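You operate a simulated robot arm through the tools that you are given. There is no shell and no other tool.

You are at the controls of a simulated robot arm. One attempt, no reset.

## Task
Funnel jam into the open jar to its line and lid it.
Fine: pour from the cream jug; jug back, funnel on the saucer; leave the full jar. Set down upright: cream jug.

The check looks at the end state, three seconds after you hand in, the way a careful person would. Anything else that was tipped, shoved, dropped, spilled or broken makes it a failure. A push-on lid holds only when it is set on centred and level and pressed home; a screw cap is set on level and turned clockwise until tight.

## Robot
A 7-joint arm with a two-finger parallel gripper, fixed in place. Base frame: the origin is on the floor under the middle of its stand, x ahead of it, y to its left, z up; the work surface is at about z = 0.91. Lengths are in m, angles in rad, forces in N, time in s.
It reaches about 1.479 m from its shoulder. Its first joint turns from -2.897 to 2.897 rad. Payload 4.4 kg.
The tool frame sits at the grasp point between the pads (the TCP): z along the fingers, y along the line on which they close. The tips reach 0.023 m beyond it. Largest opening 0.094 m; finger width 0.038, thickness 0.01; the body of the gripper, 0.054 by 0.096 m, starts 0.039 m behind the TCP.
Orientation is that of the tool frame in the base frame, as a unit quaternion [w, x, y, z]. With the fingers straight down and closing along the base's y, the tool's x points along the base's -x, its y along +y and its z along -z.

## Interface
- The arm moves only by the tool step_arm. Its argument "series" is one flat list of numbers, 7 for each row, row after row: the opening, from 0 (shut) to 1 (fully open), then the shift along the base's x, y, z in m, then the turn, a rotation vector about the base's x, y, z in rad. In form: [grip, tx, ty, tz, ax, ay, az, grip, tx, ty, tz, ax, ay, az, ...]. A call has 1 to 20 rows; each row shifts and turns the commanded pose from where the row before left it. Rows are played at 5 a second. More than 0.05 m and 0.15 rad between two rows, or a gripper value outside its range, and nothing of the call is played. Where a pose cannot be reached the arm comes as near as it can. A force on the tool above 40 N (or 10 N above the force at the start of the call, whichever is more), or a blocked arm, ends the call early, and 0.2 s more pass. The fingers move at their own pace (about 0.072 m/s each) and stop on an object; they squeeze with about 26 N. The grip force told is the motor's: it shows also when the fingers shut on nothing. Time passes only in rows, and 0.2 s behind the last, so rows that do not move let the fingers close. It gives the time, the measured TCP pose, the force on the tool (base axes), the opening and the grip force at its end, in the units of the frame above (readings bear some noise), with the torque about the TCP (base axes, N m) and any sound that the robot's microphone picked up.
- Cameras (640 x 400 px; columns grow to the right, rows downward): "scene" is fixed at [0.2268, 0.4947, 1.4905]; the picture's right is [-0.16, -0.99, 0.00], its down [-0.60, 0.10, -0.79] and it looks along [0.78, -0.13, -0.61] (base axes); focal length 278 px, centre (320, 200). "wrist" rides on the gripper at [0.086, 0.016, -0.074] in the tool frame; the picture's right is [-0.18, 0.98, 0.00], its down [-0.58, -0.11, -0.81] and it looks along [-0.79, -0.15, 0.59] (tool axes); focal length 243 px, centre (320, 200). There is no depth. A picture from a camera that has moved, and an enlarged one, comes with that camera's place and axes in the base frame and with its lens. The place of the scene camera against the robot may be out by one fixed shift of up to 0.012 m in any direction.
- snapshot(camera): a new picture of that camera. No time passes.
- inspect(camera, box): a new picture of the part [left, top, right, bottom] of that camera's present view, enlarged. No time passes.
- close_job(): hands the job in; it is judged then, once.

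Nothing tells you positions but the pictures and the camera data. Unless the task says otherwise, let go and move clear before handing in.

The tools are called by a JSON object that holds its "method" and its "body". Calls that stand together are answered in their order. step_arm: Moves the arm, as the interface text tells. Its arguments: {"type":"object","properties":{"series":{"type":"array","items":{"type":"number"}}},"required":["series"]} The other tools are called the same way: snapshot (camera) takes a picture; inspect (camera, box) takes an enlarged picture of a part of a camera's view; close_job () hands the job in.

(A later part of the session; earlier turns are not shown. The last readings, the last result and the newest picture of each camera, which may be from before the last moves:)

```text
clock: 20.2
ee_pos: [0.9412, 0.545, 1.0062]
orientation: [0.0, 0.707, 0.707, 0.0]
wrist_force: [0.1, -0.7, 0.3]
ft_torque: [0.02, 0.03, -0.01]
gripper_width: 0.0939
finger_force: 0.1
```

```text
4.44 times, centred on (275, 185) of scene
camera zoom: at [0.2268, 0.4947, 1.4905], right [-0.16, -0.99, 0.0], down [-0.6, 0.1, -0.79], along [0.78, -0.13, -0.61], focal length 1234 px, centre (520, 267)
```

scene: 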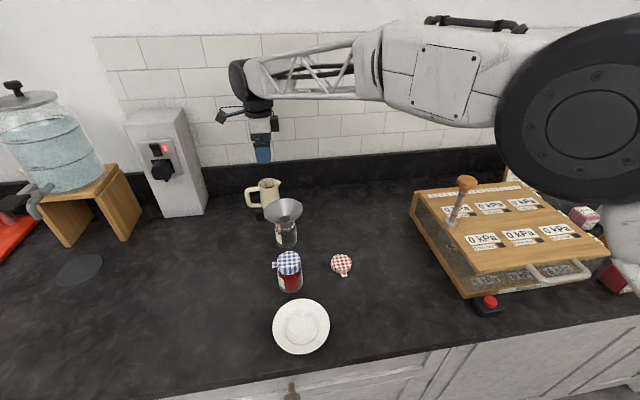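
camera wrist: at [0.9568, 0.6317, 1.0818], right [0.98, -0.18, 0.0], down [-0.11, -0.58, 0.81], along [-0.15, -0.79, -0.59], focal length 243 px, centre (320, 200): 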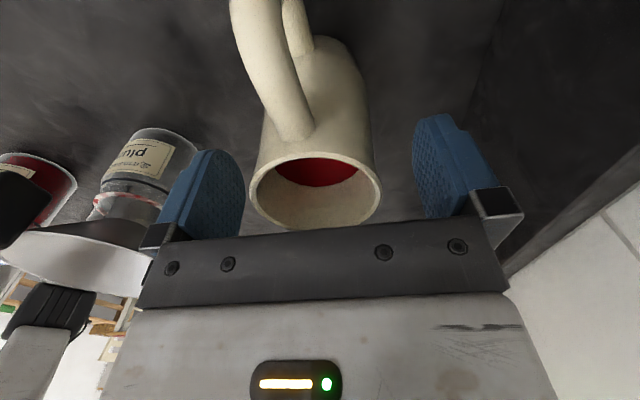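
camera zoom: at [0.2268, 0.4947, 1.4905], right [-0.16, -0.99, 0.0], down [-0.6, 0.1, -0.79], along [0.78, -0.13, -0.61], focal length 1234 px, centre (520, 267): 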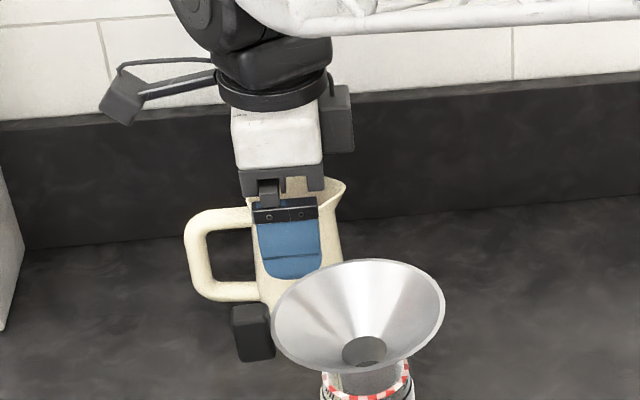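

There is about 3 cm between the palm and the rim. I'm going down another 2 cm and closing on the jug body.

{"method": "step_arm", "body": {"series": [1, 0, 0, -0.01, 0, 0, 0, 1, 0, 0, -0.01, 0, 0, 0, 0.7, 0, 0, 0, 0, 0, 0, 0, 0, 0, 0, 0, 0, 0, 0, 0, 0, 0, 0, 0, 0, 0, 0, 0, 0, 0, 0, 0, 0, 0, 0, 0, 0, 0, 0]}}

{"method": "snapshot", "body": {"camera": "wrist"}}

{"method": "inspect", "body": {"camera": "scene", "box": [220, 140, 330, 230]}}

```text
clock: 21.8
ee_pos: [0.9407, 0.5427, 0.9864]
orientation: [0.001, 0.707, 0.707, 0.0]
wrist_force: [-0.5, -1.1, 3.4]
ft_torque: [-0.01, 0.01, 0.0]
gripper_width: 0.0597
finger_force: 26.4
```

```text
taken
camera wrist: at [0.957, 0.6301, 1.061], right [0.98, -0.18, 0.0], down [-0.11, -0.58, 0.81], along [-0.15, -0.79, -0.59], focal length 243 px, centre (320, 200)
```

wrist: 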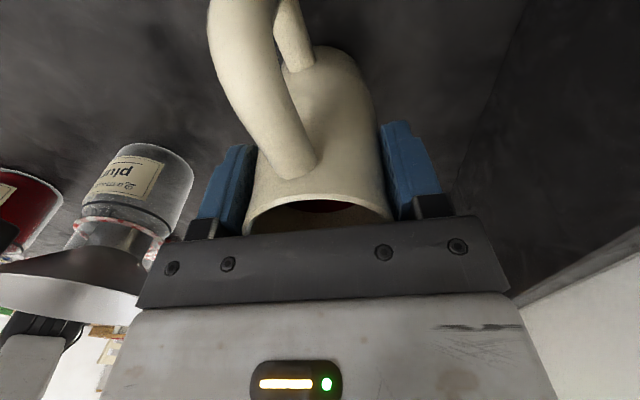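

```text
4.44 times, centred on (275, 185) of scene
camera zoom: at [0.2268, 0.4947, 1.4905], right [-0.16, -0.99, 0.0], down [-0.6, 0.1, -0.79], along [0.78, -0.13, -0.61], focal length 1234 px, centre (520, 267)
```

zoom: 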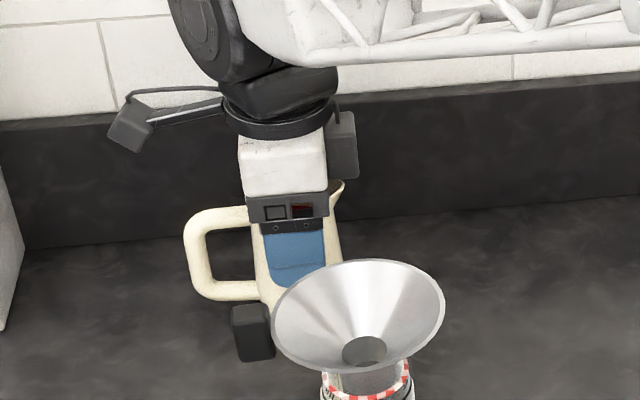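

The jug is held at a 59.7 mm opening with the palm clear of its rim; I'll return it to this same TCP pose (0.940, 0.543, 0.986). I'm lifting it gently straight up.

{"method": "step_arm", "body": {"series": [0, 0, 0, 0.005, 0, 0, 0, 0, 0, 0, 0.01, 0, 0, 0, 0, 0, 0, 0.015, 0, 0, 0, 0, 0, 0, 0, 0, 0, 0]}}

{"method": "snapshot", "body": {"camera": "wrist"}}

{"method": "inspect", "body": {"camera": "scene", "box": [220, 140, 330, 230]}}

```text
clock: 22.8
ee_pos: [0.9401, 0.5432, 1.0141]
orientation: [0.0, 0.707, 0.707, 0.001]
wrist_force: [0.6, -0.8, -3.4]
ft_torque: [-0.07, 0.01, 0.03]
gripper_width: 0.0598
finger_force: 25.6
```

```text
taken
camera wrist: at [0.9557, 0.6295, 1.0901], right [0.98, -0.18, 0.0], down [-0.11, -0.58, 0.81], along [-0.15, -0.79, -0.59], focal length 243 px, centre (320, 200)
```

wrist: 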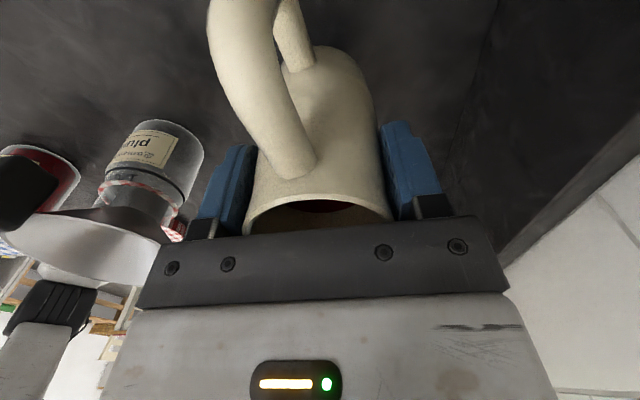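

```text
4.44 times, centred on (275, 185) of scene
camera zoom: at [0.2268, 0.4947, 1.4905], right [-0.16, -0.99, 0.0], down [-0.6, 0.1, -0.79], along [0.78, -0.13, -0.61], focal length 1234 px, centre (520, 267)
```

zoom: 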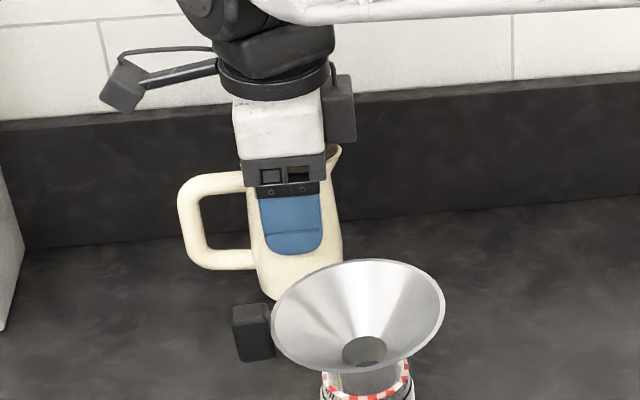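

The jug came up cleanly with about 4 N of weight and no slip. I'm raising it to clear the funnel, then moving it to the +y side of the funnel, still upright.

{"method": "step_arm", "body": {"series": [0, 0, 0, 0.03, 0, 0, 0, 0, 0, 0, 0.035, 0, 0, 0, 0, 0, 0, 0.035, 0, 0, 0, 0, 0, 0, 0.035, 0, 0, 0, 0, 0, 0.005, 0.015, 0, 0, 0, 0, -0.02, 0.01, 0, 0, 0, 0, 0, -0.03, 0.01, 0, 0, 0, 0, 0, -0.03, 0.01, 0, 0, 0, 0, 0, -0.03, 0.01, 0, 0, 0, 0, 0, -0.025, 0.01, 0, 0, 0, 0, 0, -0.0105, 0.005, 0, 0, 0, 0, 0, 0, 0, 0, 0, 0, 0]}}

{"method": "snapshot", "body": {"camera": "wrist"}}

{"method": "snapshot", "body": {"camera": "scene"}}

```text
clock: 25.4
ee_pos: [0.7959, 0.6026, 1.1644]
orientation: [0.001, 0.707, 0.707, 0.0]
wrist_force: [0.3, 0.5, -3.5]
ft_torque: [-0.05, 0.0, 0.01]
gripper_width: 0.0594
finger_force: 25.9
```

```text
taken
camera wrist: at [0.8111, 0.6895, 1.2398], right [0.98, -0.18, 0.0], down [-0.11, -0.58, 0.81], along [-0.15, -0.79, -0.59], focal length 243 px, centre (320, 200)
```

wrist: 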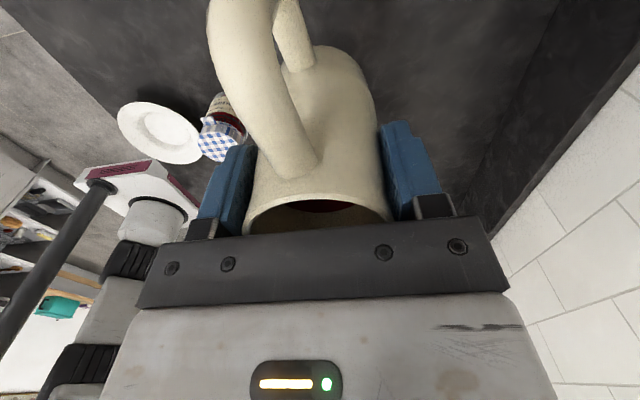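

```text
taken
```

scene: 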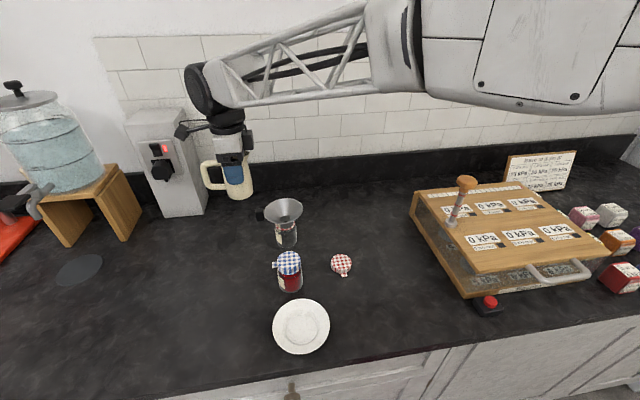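

The jug is upright beside and above the funnel. I'm tilting it to 30°, still below the expected pouring angle of about 37°, while bringing the spout over the funnel.

{"method": "step_arm", "body": {"series": [0, 0, 0, 0, 0.1309, 0, 0, 0, 0, -0.01, -0.008, 0.1309, 0, 0, 0, 0, -0.01, -0.0116, 0.1309, 0, 0, 0, 0, -0.0105, -0.012, 0.1309, 0, 0, 0, 0, 0, 0, 0, 0, 0]}}

{"method": "snapshot", "body": {"camera": "wrist"}}

{"method": "snapshot", "body": {"camera": "scene"}}

{"method": "inspect", "body": {"camera": "scene", "box": [220, 140, 340, 260]}}

```text
clock: 26.6
ee_pos: [0.7951, 0.5725, 1.1339]
orientation: [-0.184, 0.683, 0.682, 0.184]
wrist_force: [-0.8, -0.5, -3.2]
ft_torque: [-0.14, -0.01, -0.01]
gripper_width: 0.0595
finger_force: 25.8
```

```text
taken
camera wrist: at [0.8111, 0.6091, 1.2427], right [0.98, -0.16, -0.09], down [-0.11, -0.91, 0.41], along [-0.15, -0.39, -0.91], focal length 243 px, centre (320, 200)
```

wrist: 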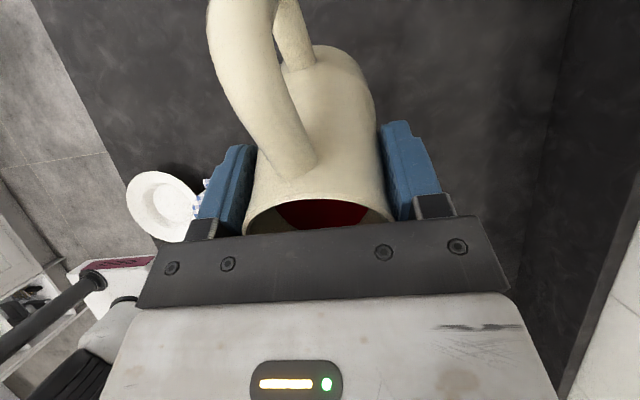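

```text
taken
```

scene: 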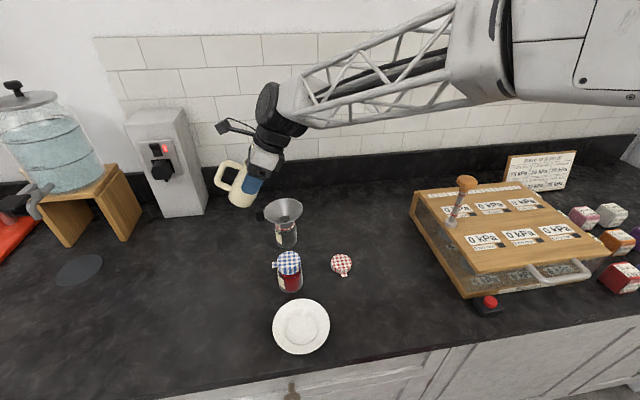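

```text
3.33 times, centred on (280, 200) of scene
camera zoom: at [0.2268, 0.4947, 1.4905], right [-0.16, -0.99, 0.0], down [-0.6, 0.1, -0.79], along [0.78, -0.13, -0.61], focal length 926 px, centre (453, 200)
```

zoom: 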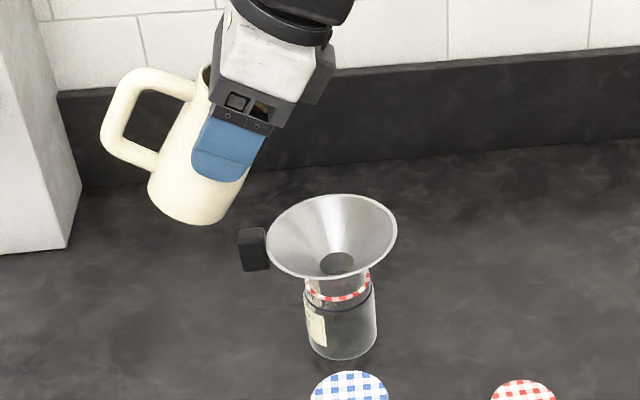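

The spout is over the funnel with no pour yet. I'm tilting on to about 38° while lowering slightly, then checking for the first flow.

{"method": "step_arm", "body": {"series": [0, 0, 0, -0.008, 0.07, 0, 0, 0, 0, 0.0002, -0.0087, 0.0696, 0, 0, 0, 0, 0, 0, 0, 0, 0]}}

{"method": "inspect", "body": {"camera": "scene", "box": [220, 140, 340, 260]}}

{"method": "inspect", "body": {"camera": "wrist", "box": [220, 160, 420, 260]}}

```text
clock: 27.4
ee_pos: [0.7949, 0.5721, 1.1171]
orientation: [-0.23, 0.669, 0.668, 0.23]
wrist_force: [-0.1, 0.4, -3.4]
ft_torque: [-0.07, -0.02, 0.0]
gripper_width: 0.0599
finger_force: 25.7
```

```text
3.33 times, centred on (280, 200) of scene
camera zoom: at [0.2268, 0.4947, 1.4905], right [-0.16, -0.99, 0.0], down [-0.6, 0.1, -0.79], along [0.78, -0.13, -0.61], focal length 926 px, centre (453, 200)
```

zoom: 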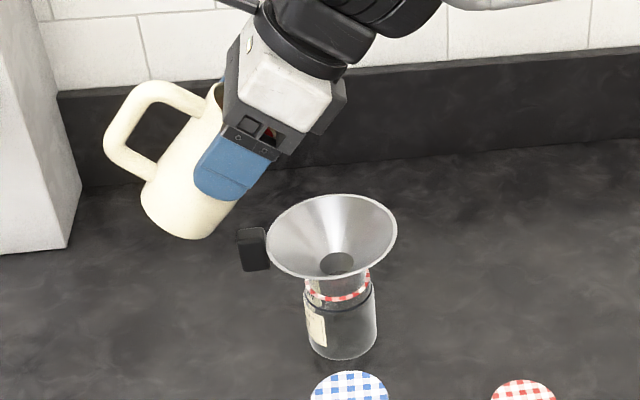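

```text
3.20 times, centred on (320, 210) of wrist
camera zoom: at [0.811, 0.5942, 1.2307], right [0.98, -0.14, -0.11], down [-0.11, -0.95, 0.28], along [-0.15, -0.26, -0.95], focal length 776 px, centre (320, 168)
```

zoom: 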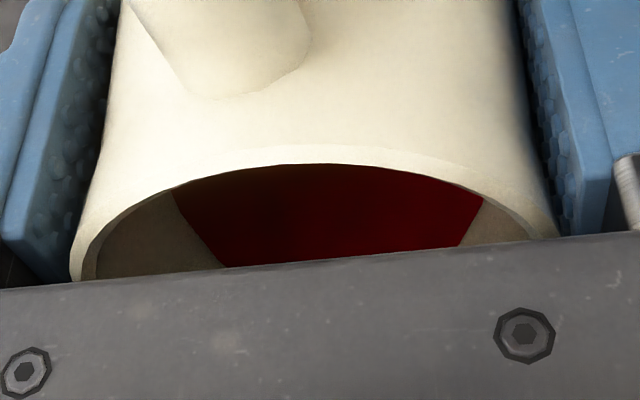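

No flow at 38°. I'm moving the spout 6 mm nearer the funnel axis and tilting to 43°.

{"method": "step_arm", "body": {"series": [0, 0, -0.0064, 0, 0.0437, 0, 0, 0, 0, 0, 0, 0.0436, 0, 0, 0, 0, 0, 0, 0, 0, 0, 0, 0, 0, 0, 0, 0, 0]}}

{"method": "inspect", "body": {"camera": "scene", "box": [220, 140, 340, 260]}}

{"method": "inspect", "body": {"camera": "wrist", "box": [220, 160, 420, 260]}}

```text
clock: 28.4
ee_pos: [0.7947, 0.5682, 1.1162]
orientation: [-0.259, 0.658, 0.658, 0.259]
wrist_force: [0.4, -0.3, -3.2]
ft_torque: [-0.11, -0.03, 0.01]
gripper_width: 0.0595
finger_force: 26.0
```

```text
3.33 times, centred on (280, 200) of scene
camera zoom: at [0.2268, 0.4947, 1.4905], right [-0.16, -0.99, 0.0], down [-0.6, 0.1, -0.79], along [0.78, -0.13, -0.61], focal length 926 px, centre (453, 200)
```

zoom: 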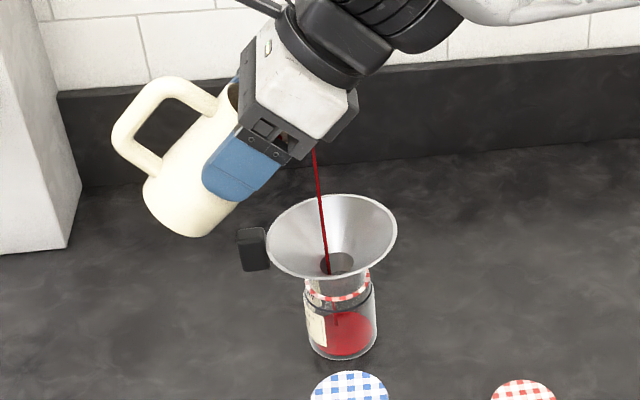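

```text
3.20 times, centred on (320, 210) of wrist
camera zoom: at [0.8114, 0.5789, 1.2309], right [0.98, -0.13, -0.13], down [-0.11, -0.98, 0.19], along [-0.15, -0.18, -0.97], focal length 776 px, centre (320, 168)
```

zoom: 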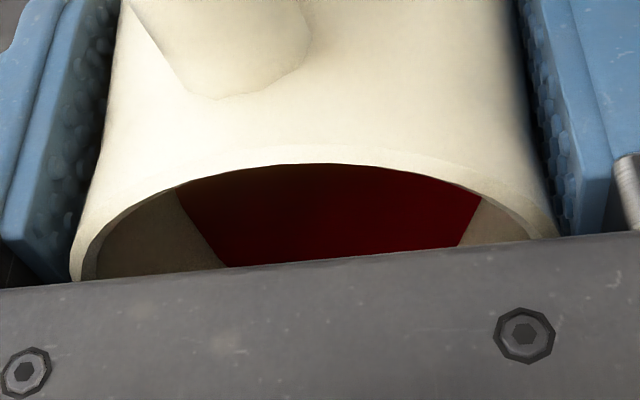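

The jam is flowing in a clean stream down the funnel. I'm checking the jar level closely before letting more time pass.

{"method": "inspect", "body": {"camera": "scene", "box": [268, 215, 312, 252]}}

```text
10.81 times, centred on (290, 234) of scene
camera zoom: at [0.2268, 0.4947, 1.4905], right [-0.16, -0.99, 0.0], down [-0.6, 0.1, -0.79], along [0.78, -0.13, -0.61], focal length 3002 px, centre (644, -162)
```

zoom: 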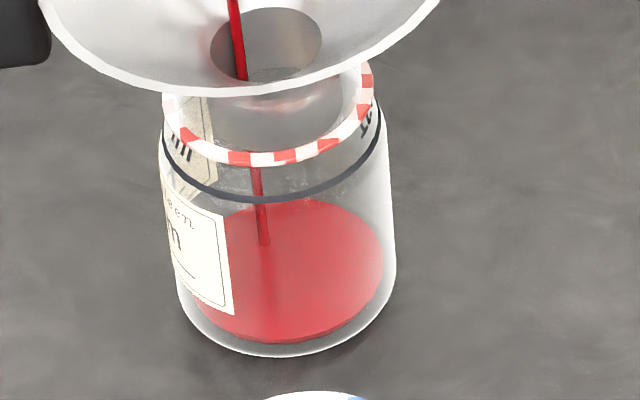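

The stream falls cleanly and the jar has only a thin layer so far. I'm holding this tilt briefly to measure the flow rate.

{"method": "step_arm", "body": {"series": [0, 0, 0, 0, 0, 0, 0, 0, 0, 0, 0, 0, 0, 0, 0, 0, 0, 0, 0, 0, 0]}}

{"method": "inspect", "body": {"camera": "scene", "box": [268, 190, 312, 252]}}

```text
clock: 29.2
ee_pos: [0.7954, 0.5674, 1.1164]
orientation: [-0.259, 0.658, 0.658, 0.259]
wrist_force: [0.4, -0.4, -2.8]
ft_torque: [-0.08, -0.02, -0.01]
gripper_width: 0.0595
finger_force: 26.1
```

```text
6.45 times, centred on (290, 221) of scene
camera zoom: at [0.2268, 0.4947, 1.4905], right [-0.16, -0.99, 0.0], down [-0.6, 0.1, -0.79], along [0.78, -0.13, -0.61], focal length 1792 px, centre (514, 64)
```

zoom: 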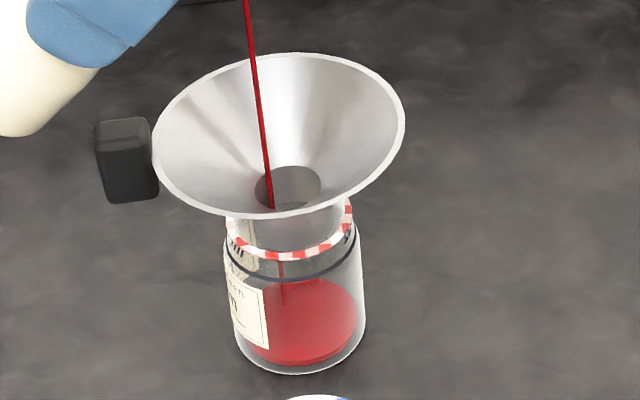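

{"method": "inspect", "body": {"camera": "scene", "box": [268, 215, 312, 252]}}

```text
10.81 times, centred on (290, 234) of scene
camera zoom: at [0.2268, 0.4947, 1.4905], right [-0.16, -0.99, 0.0], down [-0.6, 0.1, -0.79], along [0.78, -0.13, -0.61], focal length 3002 px, centre (644, -162)
```

zoom: 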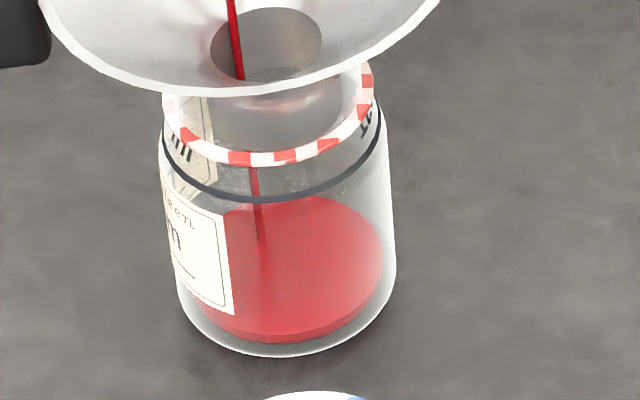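

The flow is slow and steady, roughly 6 ml/s. I'm easing the tilt up to about 47° over a second and a half.

{"method": "step_arm", "body": {"series": [0, 0, 0, 0, 0.0175, 0, 0, 0, 0, 0, 0, 0.0175, 0, 0, 0, 0, -0.0004, 0.0008, 0.0175, 0, 0, 0, 0, -0.0003, 0.0007, 0.0175, 0, 0, 0, 0, 0, 0, 0, 0, 0, 0, 0, 0, 0, 0, 0, 0, 0, 0, 0, 0, 0, 0, 0]}}

{"method": "inspect", "body": {"camera": "scene", "box": [268, 215, 312, 252]}}

{"method": "inspect", "body": {"camera": "scene", "box": [220, 140, 340, 260]}}

```text
clock: 30.8
ee_pos: [0.796, 0.565, 1.1176]
orientation: [-0.282, 0.649, 0.648, 0.282]
wrist_force: [0.3, 0.0, -3.8]
ft_torque: [-0.1, 0.01, -0.02]
gripper_width: 0.0599
finger_force: 26.5
```

```text
10.81 times, centred on (290, 234) of scene
camera zoom: at [0.2268, 0.4947, 1.4905], right [-0.16, -0.99, 0.0], down [-0.6, 0.1, -0.79], along [0.78, -0.13, -0.61], focal length 3002 px, centre (644, -162)
```

zoom: 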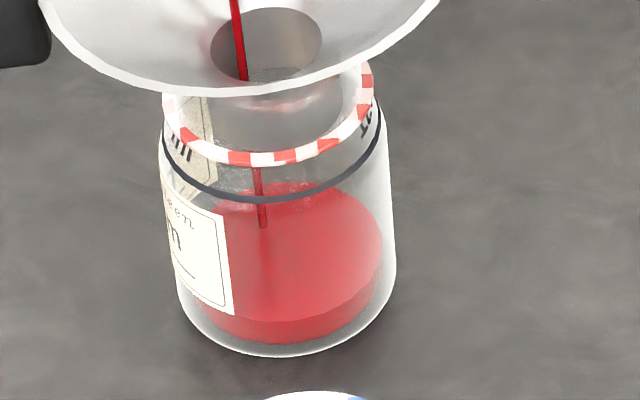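

```text
3.33 times, centred on (280, 200) of scene
camera zoom: at [0.2268, 0.4947, 1.4905], right [-0.16, -0.99, 0.0], down [-0.6, 0.1, -0.79], along [0.78, -0.13, -0.61], focal length 926 px, centre (453, 200)
```

zoom: 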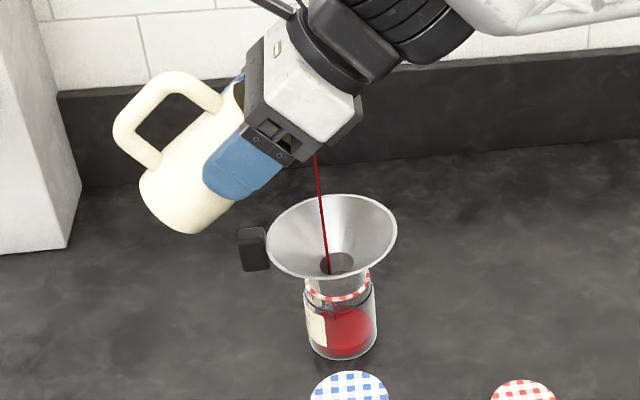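

About 9 mm deep and rising cleanly. I'm continuing with a slow steady tilt to about 54°.

{"method": "step_arm", "body": {"series": [0, 0, -0.00013, -0.0003, 0.0105, 0, 0, 0, 0, -0.00013, -0.0003, 0.0105, 0, 0, 0, 0, -0.00013, -0.0003, 0.0105, 0, 0, 0, 0, -0.00013, -0.0003, 0.0105, 0, 0, 0, 0, -0.00013, -0.0003, 0.0105, 0, 0, 0, 0, -0.00013, -0.0003, 0.0105, 0, 0, 0, 0, -0.00013, -0.0003, 0.0105, 0, 0, 0, 0, -0.00013, -0.0003, 0.0105, 0, 0, 0, 0, -0.00013, -0.0003, 0.0105, 0, 0, 0, 0, -0.00013, -0.0003, 0.0105, 0, 0, 0, 0, -0.00013, -0.0003, 0.0105, 0, 0, 0, 0, -0.00013, -0.0003, 0.0105, 0, 0]}}

{"method": "inspect", "body": {"camera": "scene", "box": [268, 215, 312, 252]}}

{"method": "inspect", "body": {"camera": "scene", "box": [220, 140, 340, 260]}}

```text
clock: 33.4
ee_pos: [0.795, 0.564, 1.1139]
orientation: [-0.322, 0.629, 0.63, 0.322]
wrist_force: [-0.3, 0.2, -3.5]
ft_torque: [-0.09, -0.03, 0.02]
gripper_width: 0.0597
finger_force: 26.3
```

```text
10.81 times, centred on (290, 234) of scene
camera zoom: at [0.2268, 0.4947, 1.4905], right [-0.16, -0.99, 0.0], down [-0.6, 0.1, -0.79], along [0.78, -0.13, -0.61], focal length 3002 px, centre (644, -162)
```

zoom: 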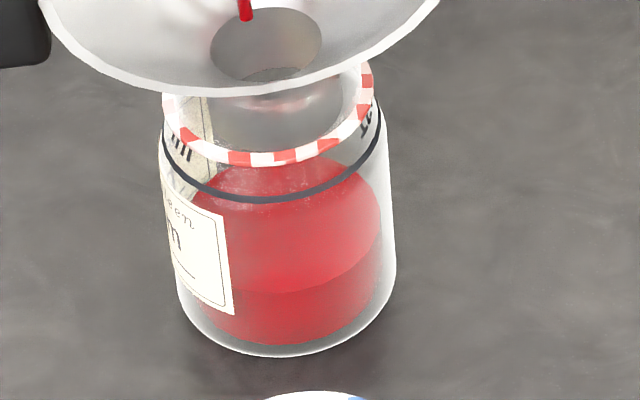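

```text
3.33 times, centred on (280, 200) of scene
camera zoom: at [0.2268, 0.4947, 1.4905], right [-0.16, -0.99, 0.0], down [-0.6, 0.1, -0.79], along [0.78, -0.13, -0.61], focal length 926 px, centre (453, 200)
```

zoom: 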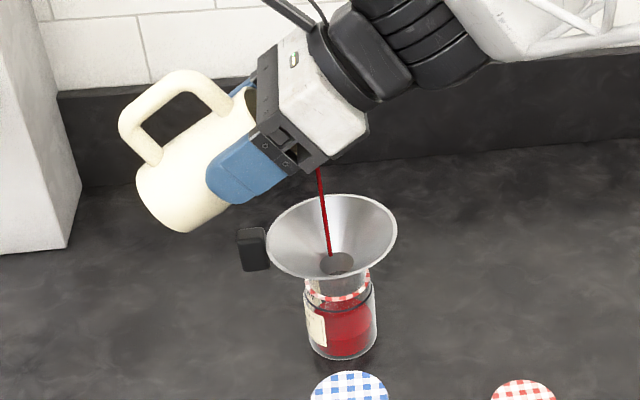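

The jar is about a third full and the stream stays inside the funnel. I'm holding this tilt for 2 s to watch the rate.

{"method": "step_arm", "body": {"series": [0, 0, 0, 0, 0, 0, 0, 0, 0, 0, 0, 0, 0, 0, 0, 0, 0, 0, 0, 0, 0, 0, 0, 0, 0, 0, 0, 0, 0, 0, 0, 0, 0, 0, 0, 0, 0, 0, 0, 0, 0, 0, 0, 0, 0, 0, 0, 0, 0, 0, 0, 0, 0, 0, 0, 0]}}

{"method": "inspect", "body": {"camera": "scene", "box": [268, 215, 312, 252]}}

{"method": "inspect", "body": {"camera": "scene", "box": [250, 180, 340, 250]}}

```text
clock: 35.2
ee_pos: [0.7953, 0.5644, 1.1142]
orientation: [-0.322, 0.63, 0.629, 0.322]
wrist_force: [-0.2, 0.0, -3.4]
ft_torque: [-0.12, -0.04, 0.02]
gripper_width: 0.0597
finger_force: 26.5
```

```text
10.81 times, centred on (290, 234) of scene
camera zoom: at [0.2268, 0.4947, 1.4905], right [-0.16, -0.99, 0.0], down [-0.6, 0.1, -0.79], along [0.78, -0.13, -0.61], focal length 3002 px, centre (644, -162)
```

zoom: 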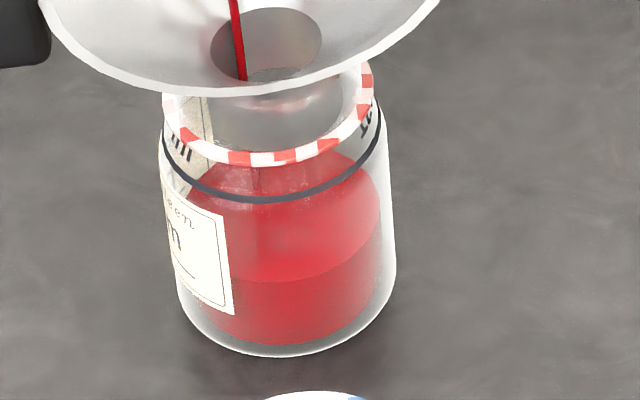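

```text
5.71 times, centred on (295, 215) of scene
camera zoom: at [0.2268, 0.4947, 1.4905], right [-0.16, -0.99, 0.0], down [-0.6, 0.1, -0.79], along [0.78, -0.13, -0.61], focal length 1587 px, centre (463, 114)
```

zoom: 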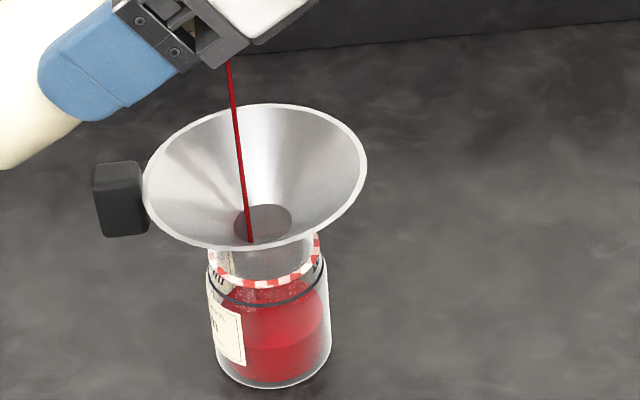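

Rate is about 2 mm/s at constant tilt with roughly 33 mm to go. I'm tilting slowly on toward 62°.

{"method": "step_arm", "body": {"series": [0, 0, -0.0002, 0.00013, 0.01, 0, 0, 0, 0, -0.0002, 0.00013, 0.01, 0, 0, 0, 0, -0.0002, 0.00013, 0.01, 0, 0, 0, 0, -0.0002, 0.00013, 0.01, 0, 0, 0, 0, -0.0002, 0.00013, 0.01, 0, 0, 0, 0, -0.0002, 0.00013, 0.01, 0, 0, 0, 0, -0.0002, 0.00013, 0.01, 0, 0, 0, 0, -0.0002, 0.00013, 0.01, 0, 0, 0, 0, -0.0002, 0.00013, 0.01, 0, 0, 0, 0, -0.0002, 0.00013, 0.01, 0, 0, 0, 0, -0.0002, 0.00013, 0.01, 0, 0, 0, 0, -0.0002, 0.00013, 0.01, 0, 0]}}

{"method": "inspect", "body": {"camera": "scene", "box": [268, 215, 312, 252]}}

{"method": "inspect", "body": {"camera": "scene", "box": [220, 140, 340, 260]}}

```text
clock: 37.8
ee_pos: [0.7956, 0.5624, 1.1168]
orientation: [-0.359, 0.609, 0.61, 0.358]
wrist_force: [-0.8, -1.0, -3.1]
ft_torque: [-0.12, 0.0, -0.02]
gripper_width: 0.0597
finger_force: 25.9
```

```text
10.81 times, centred on (290, 234) of scene
camera zoom: at [0.2268, 0.4947, 1.4905], right [-0.16, -0.99, 0.0], down [-0.6, 0.1, -0.79], along [0.78, -0.13, -0.61], focal length 3002 px, centre (644, -162)
```

zoom: 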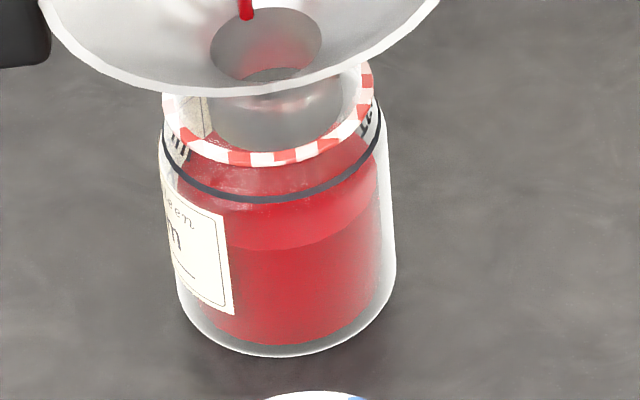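

```text
3.33 times, centred on (280, 200) of scene
camera zoom: at [0.2268, 0.4947, 1.4905], right [-0.16, -0.99, 0.0], down [-0.6, 0.1, -0.79], along [0.78, -0.13, -0.61], focal length 926 px, centre (453, 200)
```

zoom: 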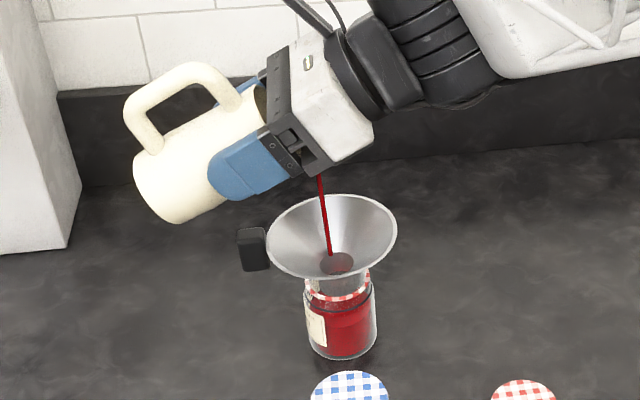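

About 21 mm remain to the line. I'm holding tilt for a second and rechecking.

{"method": "step_arm", "body": {"series": [0, 0, 0, 0, 0, 0, 0, 0, 0, 0, 0, 0, 0, 0, 0, 0, 0, 0, 0, 0, 0, 0, 0, 0, 0, 0, 0, 0, 0, 0, 0, 0, 0, 0, 0]}}

{"method": "inspect", "body": {"camera": "scene", "box": [268, 215, 312, 252]}}

```text
clock: 39.0
ee_pos: [0.7962, 0.5628, 1.117]
orientation: [-0.359, 0.609, 0.609, 0.359]
wrist_force: [0.2, 0.3, -2.8]
ft_torque: [-0.08, 0.0, 0.01]
gripper_width: 0.0597
finger_force: 26.0
```

```text
10.81 times, centred on (290, 234) of scene
camera zoom: at [0.2268, 0.4947, 1.4905], right [-0.16, -0.99, 0.0], down [-0.6, 0.1, -0.79], along [0.78, -0.13, -0.61], focal length 3002 px, centre (644, -162)
```

zoom: 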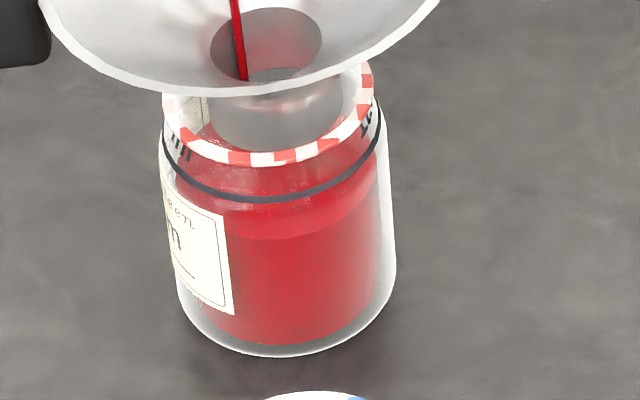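

{"method": "inspect", "body": {"camera": "scene", "box": [268, 245, 312, 297]}}

{"method": "inspect", "body": {"camera": "scene", "box": [274, 222, 306, 246]}}

```text
7.69 times, centred on (290, 271) of scene
camera zoom: at [0.2268, 0.4947, 1.4905], right [-0.16, -0.99, 0.0], down [-0.6, 0.1, -0.79], along [0.78, -0.13, -0.61], focal length 2136 px, centre (551, -346)
```

zoom: 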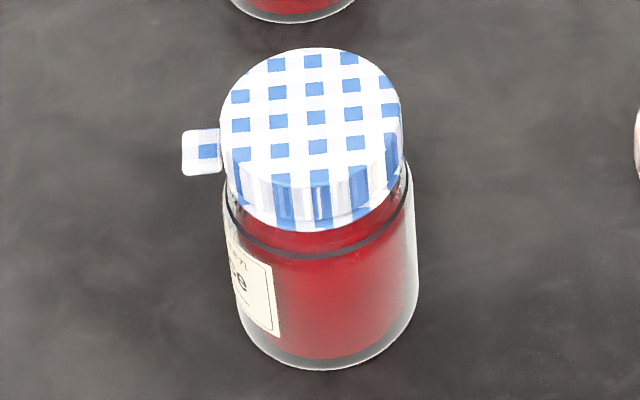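

```text
16.00 times, centred on (290, 234) of scene
camera zoom: at [0.2268, 0.4947, 1.4905], right [-0.16, -0.99, 0.0], down [-0.6, 0.1, -0.79], along [0.78, -0.13, -0.61], focal length 4443 px, centre (800, -344)
```

zoom: 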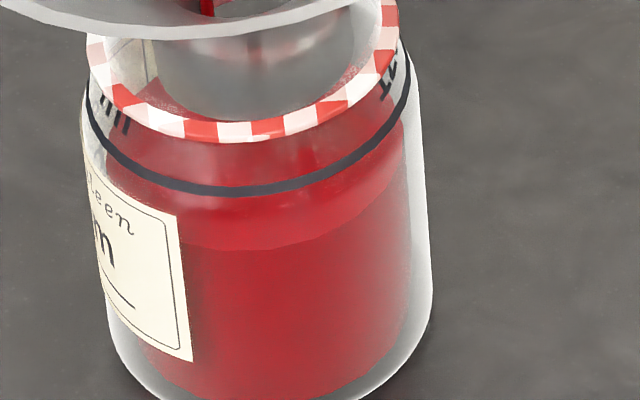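

The surface is about 17 mm below the line. I'm tilting slowly another ~4°.

{"method": "step_arm", "body": {"series": [0, 0, -0.00018, 0.0003, 0.008, 0, 0, 0, 0, -0.00018, 0.0003, 0.008, 0, 0, 0, 0, -0.00018, 0.0003, 0.008, 0, 0, 0, 0, -0.00018, 0.0003, 0.008, 0, 0, 0, 0, -0.00018, 0.0003, 0.008, 0, 0, 0, 0, -0.00018, 0.0003, 0.008, 0, 0, 0, 0, -0.00018, 0.0003, 0.008, 0, 0]}}

{"method": "inspect", "body": {"camera": "scene", "box": [274, 222, 306, 246]}}

{"method": "inspect", "body": {"camera": "scene", "box": [220, 140, 340, 260]}}

```text
clock: 40.6
ee_pos: [0.7942, 0.5588, 1.1173]
orientation: [-0.377, 0.598, 0.599, 0.376]
wrist_force: [0.5, 1.1, -3.8]
ft_torque: [-0.15, 0.02, 0.0]
gripper_width: 0.0601
finger_force: 26.1
```

```text
16.00 times, centred on (290, 234) of scene
camera zoom: at [0.2268, 0.4947, 1.4905], right [-0.16, -0.99, 0.0], down [-0.6, 0.1, -0.79], along [0.78, -0.13, -0.61], focal length 4443 px, centre (800, -344)
```

zoom: 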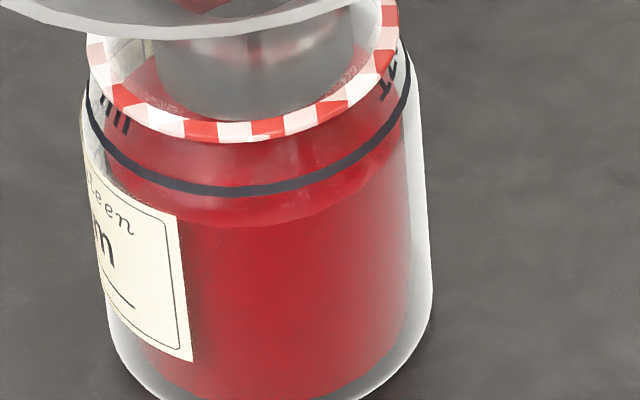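

```text
3.33 times, centred on (280, 200) of scene
camera zoom: at [0.2268, 0.4947, 1.4905], right [-0.16, -0.99, 0.0], down [-0.6, 0.1, -0.79], along [0.78, -0.13, -0.61], focal length 926 px, centre (453, 200)
```

zoom: 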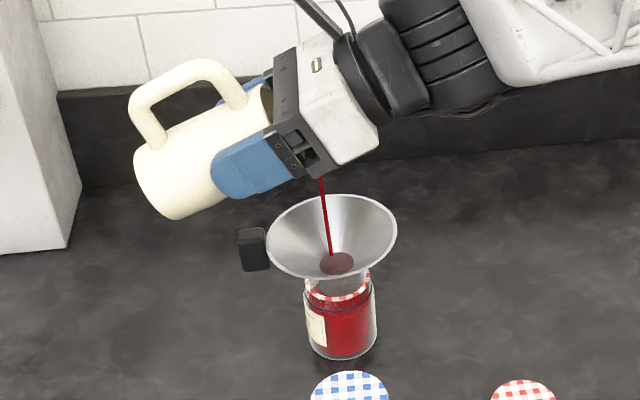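

About 12 mm below the line. I'm continuing in a smaller increment.

{"method": "step_arm", "body": {"series": [0, 0, -0.00015, 0.00025, 0.006, 0, 0, 0, 0, -0.00015, 0.00025, 0.006, 0, 0, 0, 0, -0.00015, 0.00025, 0.006, 0, 0, 0, 0, -0.00015, 0.00025, 0.006, 0, 0, 0, 0, -0.00015, 0.00025, 0.006, 0, 0]}}

{"method": "inspect", "body": {"camera": "scene", "box": [274, 222, 306, 246]}}

{"method": "inspect", "body": {"camera": "scene", "box": [262, 195, 322, 235]}}

```text
clock: 41.8
ee_pos: [0.7964, 0.5601, 1.119]
orientation: [-0.385, 0.593, 0.593, 0.385]
wrist_force: [-0.2, -0.2, -2.8]
ft_torque: [-0.11, -0.02, -0.01]
gripper_width: 0.0598
finger_force: 26.2
```

```text
16.00 times, centred on (290, 234) of scene
camera zoom: at [0.2268, 0.4947, 1.4905], right [-0.16, -0.99, 0.0], down [-0.6, 0.1, -0.79], along [0.78, -0.13, -0.61], focal length 4443 px, centre (800, -344)
```

zoom: 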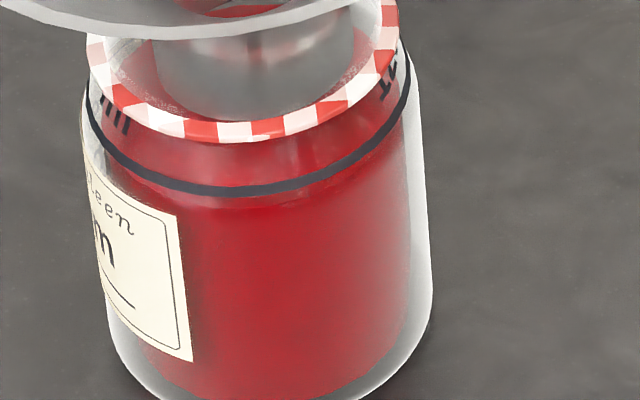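

```text
10.00 times, centred on (292, 215) of scene
camera zoom: at [0.2268, 0.4947, 1.4905], right [-0.16, -0.99, 0.0], down [-0.6, 0.1, -0.79], along [0.78, -0.13, -0.61], focal length 2777 px, centre (600, 50)
```

zoom: 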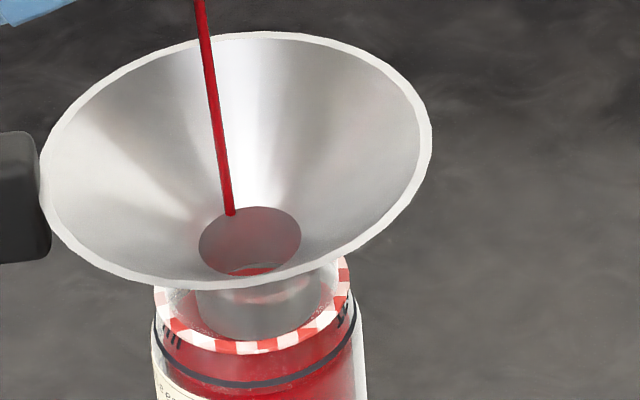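

About 7 mm below the line now. I'm holding the tilt a short moment.

{"method": "step_arm", "body": {"series": [0, 0, 0, 0, 0, 0, 0, 0, 0, 0, 0, 0, 0, 0]}}

{"method": "inspect", "body": {"camera": "scene", "box": [274, 222, 306, 246]}}

{"method": "inspect", "body": {"camera": "scene", "box": [282, 224, 302, 236]}}

```text
clock: 42.4
ee_pos: [0.796, 0.559, 1.1187]
orientation: [-0.385, 0.593, 0.593, 0.385]
wrist_force: [-0.2, 0.0, -3.2]
ft_torque: [-0.15, 0.02, 0.05]
gripper_width: 0.0596
finger_force: 26.1
```

```text
16.00 times, centred on (290, 234) of scene
camera zoom: at [0.2268, 0.4947, 1.4905], right [-0.16, -0.99, 0.0], down [-0.6, 0.1, -0.79], along [0.78, -0.13, -0.61], focal length 4443 px, centre (800, -344)
```

zoom: 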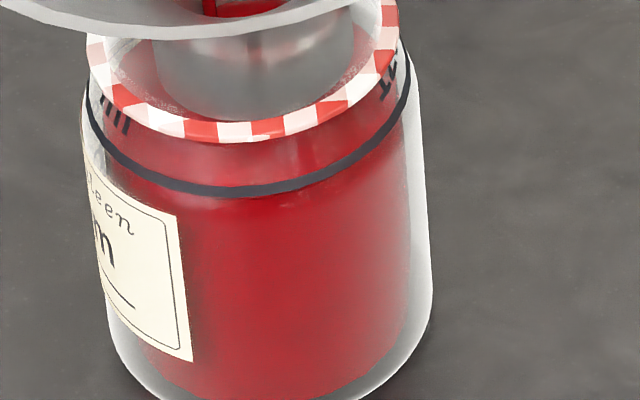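

```text
16.00 times, centred on (292, 230) of scene
camera zoom: at [0.2268, 0.4947, 1.4905], right [-0.16, -0.99, 0.0], down [-0.6, 0.1, -0.79], along [0.78, -0.13, -0.61], focal length 4443 px, centre (768, -280)
```

zoom: 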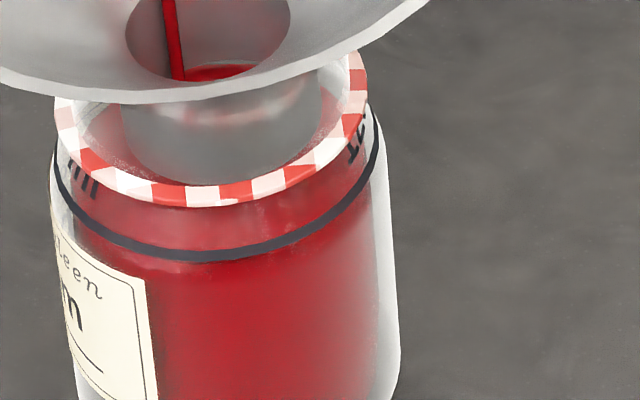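

Front edge of the surface is just under the line, about 5 mm to go after parallax. Holding another moment.

{"method": "step_arm", "body": {"series": [0, 0, 0, 0, 0, 0, 0, 0, 0, 0, 0, 0, 0, 0]}}

{"method": "inspect", "body": {"camera": "scene", "box": [274, 222, 306, 246]}}

{"method": "inspect", "body": {"camera": "scene", "box": [262, 195, 322, 235]}}

```text
clock: 43.0
ee_pos: [0.7963, 0.5586, 1.1188]
orientation: [-0.385, 0.594, 0.593, 0.385]
wrist_force: [-0.6, -0.2, -3.6]
ft_torque: [-0.13, -0.04, 0.0]
gripper_width: 0.0596
finger_force: 25.5
```

```text
16.00 times, centred on (290, 234) of scene
camera zoom: at [0.2268, 0.4947, 1.4905], right [-0.16, -0.99, 0.0], down [-0.6, 0.1, -0.79], along [0.78, -0.13, -0.61], focal length 4443 px, centre (800, -344)
```

zoom: 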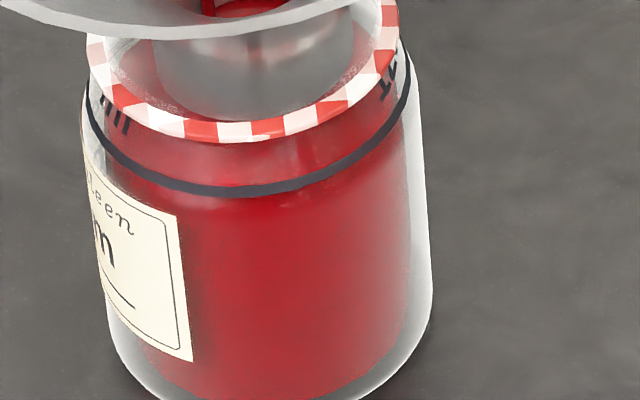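

```text
10.00 times, centred on (292, 215) of scene
camera zoom: at [0.2268, 0.4947, 1.4905], right [-0.16, -0.99, 0.0], down [-0.6, 0.1, -0.79], along [0.78, -0.13, -0.61], focal length 2777 px, centre (600, 50)
```

zoom: 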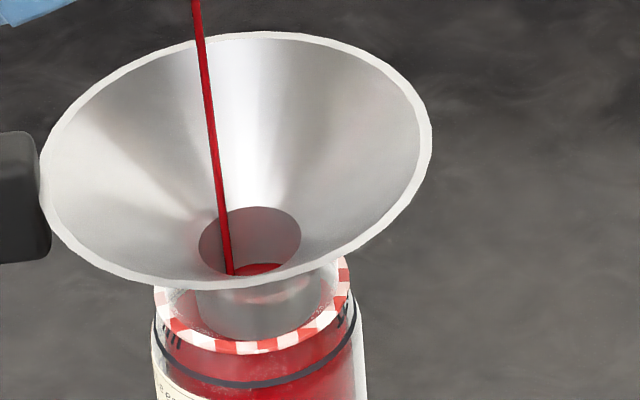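

{"method": "inspect", "body": {"camera": "scene", "box": [288, 220, 304, 236]}}

{"method": "inspect", "body": {"camera": "scene", "box": [276, 224, 292, 236]}}

```text
16.00 times, centred on (296, 228) of scene
camera zoom: at [0.2268, 0.4947, 1.4905], right [-0.16, -0.99, 0.0], down [-0.6, 0.1, -0.79], along [0.78, -0.13, -0.61], focal length 4443 px, centre (704, -248)
```

zoom: 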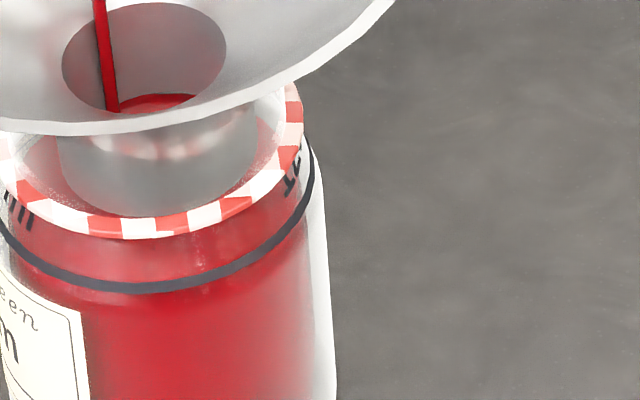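

```text
16.00 times, centred on (284, 230) of scene
camera zoom: at [0.2268, 0.4947, 1.4905], right [-0.16, -0.99, 0.0], down [-0.6, 0.1, -0.79], along [0.78, -0.13, -0.61], focal length 4443 px, centre (896, -280)
```

zoom: 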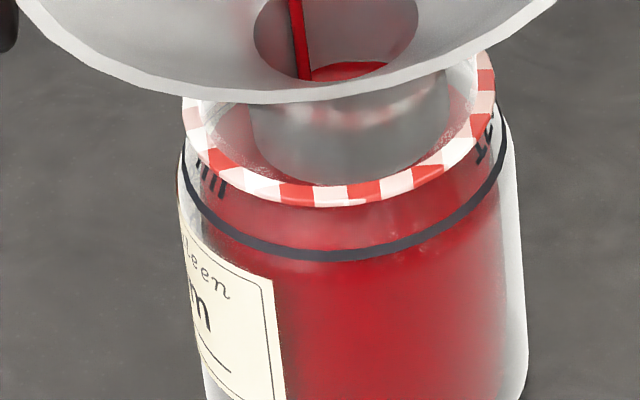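

{"method": "inspect", "body": {"camera": "scene", "box": [278, 264, 304, 284]}}

```text
16.00 times, centred on (291, 274) of scene
camera zoom: at [0.2268, 0.4947, 1.4905], right [-0.16, -0.99, 0.0], down [-0.6, 0.1, -0.79], along [0.78, -0.13, -0.61], focal length 4443 px, centre (784, -984)
```

zoom: 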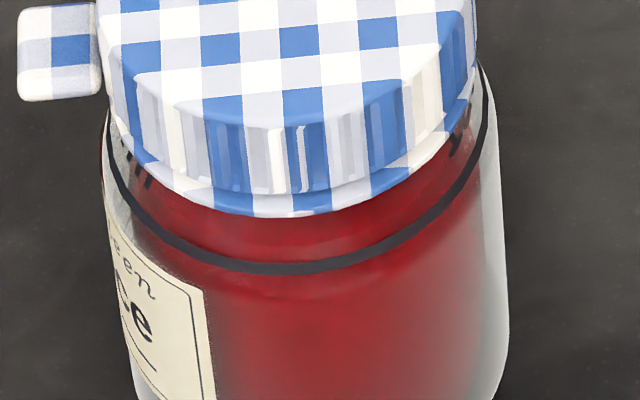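

By geometry the surface is about 4–5 mm below the line. I'm holding a bit more with a hair more tilt, then checking again.

{"method": "step_arm", "body": {"series": [0, 0, 0, 0.0001, 0.003, 0, 0, 0, 0, 0, 0.0001, 0.003, 0, 0]}}

{"method": "inspect", "body": {"camera": "scene", "box": [272, 220, 308, 240]}}

{"method": "inspect", "body": {"camera": "scene", "box": [262, 195, 322, 235]}}

```text
clock: 43.6
ee_pos: [0.7961, 0.5597, 1.1181]
orientation: [-0.387, 0.592, 0.592, 0.386]
wrist_force: [0.5, 0.1, -3.5]
ft_torque: [-0.14, 0.02, 0.0]
gripper_width: 0.0597
finger_force: 26.1
```

```text
16.00 times, centred on (290, 230) of scene
camera zoom: at [0.2268, 0.4947, 1.4905], right [-0.16, -0.99, 0.0], down [-0.6, 0.1, -0.79], along [0.78, -0.13, -0.61], focal length 4443 px, centre (800, -280)
```

zoom: 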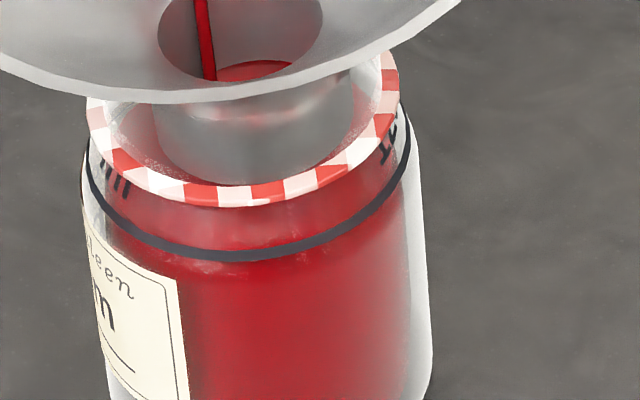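

```text
10.00 times, centred on (292, 215) of scene
camera zoom: at [0.2268, 0.4947, 1.4905], right [-0.16, -0.99, 0.0], down [-0.6, 0.1, -0.79], along [0.78, -0.13, -0.61], focal length 2777 px, centre (600, 50)
```

zoom: 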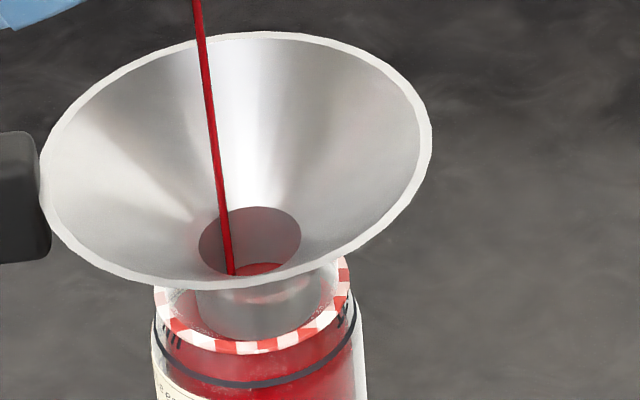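

The surface has reached the lower edge of the line. I'm allowing 0.4 s more and then tilting back promptly to 40°, with the spout kept over the funnel to catch drips.

{"method": "step_arm", "body": {"series": [0, 0, 0, 0, 0, 0, 0, 0, 0, 0, 0, 0, 0, 0, 0, 0, 0.0024, -0.0009, -0.15, 0, 0, 0, 0, 0.0024, -0.0009, -0.15, 0, 0, 0, 0, 0.0023, -0.0009, -0.15, 0, 0, 0, 0, 0, 0, 0, 0, 0]}}

{"method": "inspect", "body": {"camera": "scene", "box": [272, 220, 308, 240]}}

{"method": "inspect", "body": {"camera": "scene", "box": [220, 140, 340, 260]}}

```text
clock: 45.0
ee_pos: [0.7963, 0.5673, 1.1146]
orientation: [-0.244, 0.664, 0.663, 0.245]
wrist_force: [-0.8, 0.4, -3.4]
ft_torque: [-0.12, -0.01, -0.02]
gripper_width: 0.0598
finger_force: 25.9
```

```text
16.00 times, centred on (290, 230) of scene
camera zoom: at [0.2268, 0.4947, 1.4905], right [-0.16, -0.99, 0.0], down [-0.6, 0.1, -0.79], along [0.78, -0.13, -0.61], focal length 4443 px, centre (800, -280)
```

zoom: 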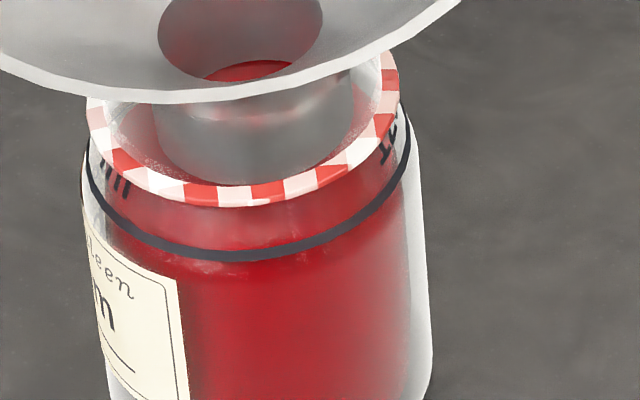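

```text
3.33 times, centred on (280, 200) of scene
camera zoom: at [0.2268, 0.4947, 1.4905], right [-0.16, -0.99, 0.0], down [-0.6, 0.1, -0.79], along [0.78, -0.13, -0.61], focal length 926 px, centre (453, 200)
```

zoom: 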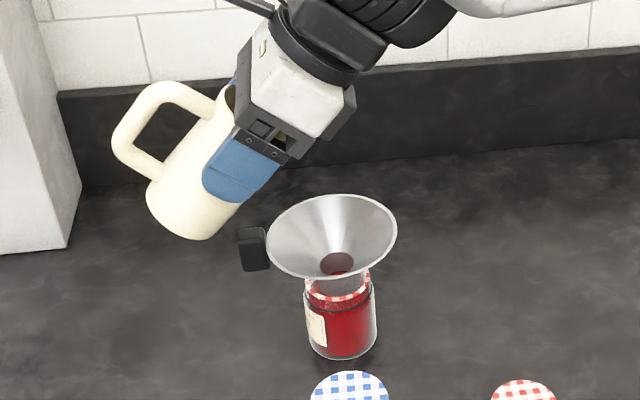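

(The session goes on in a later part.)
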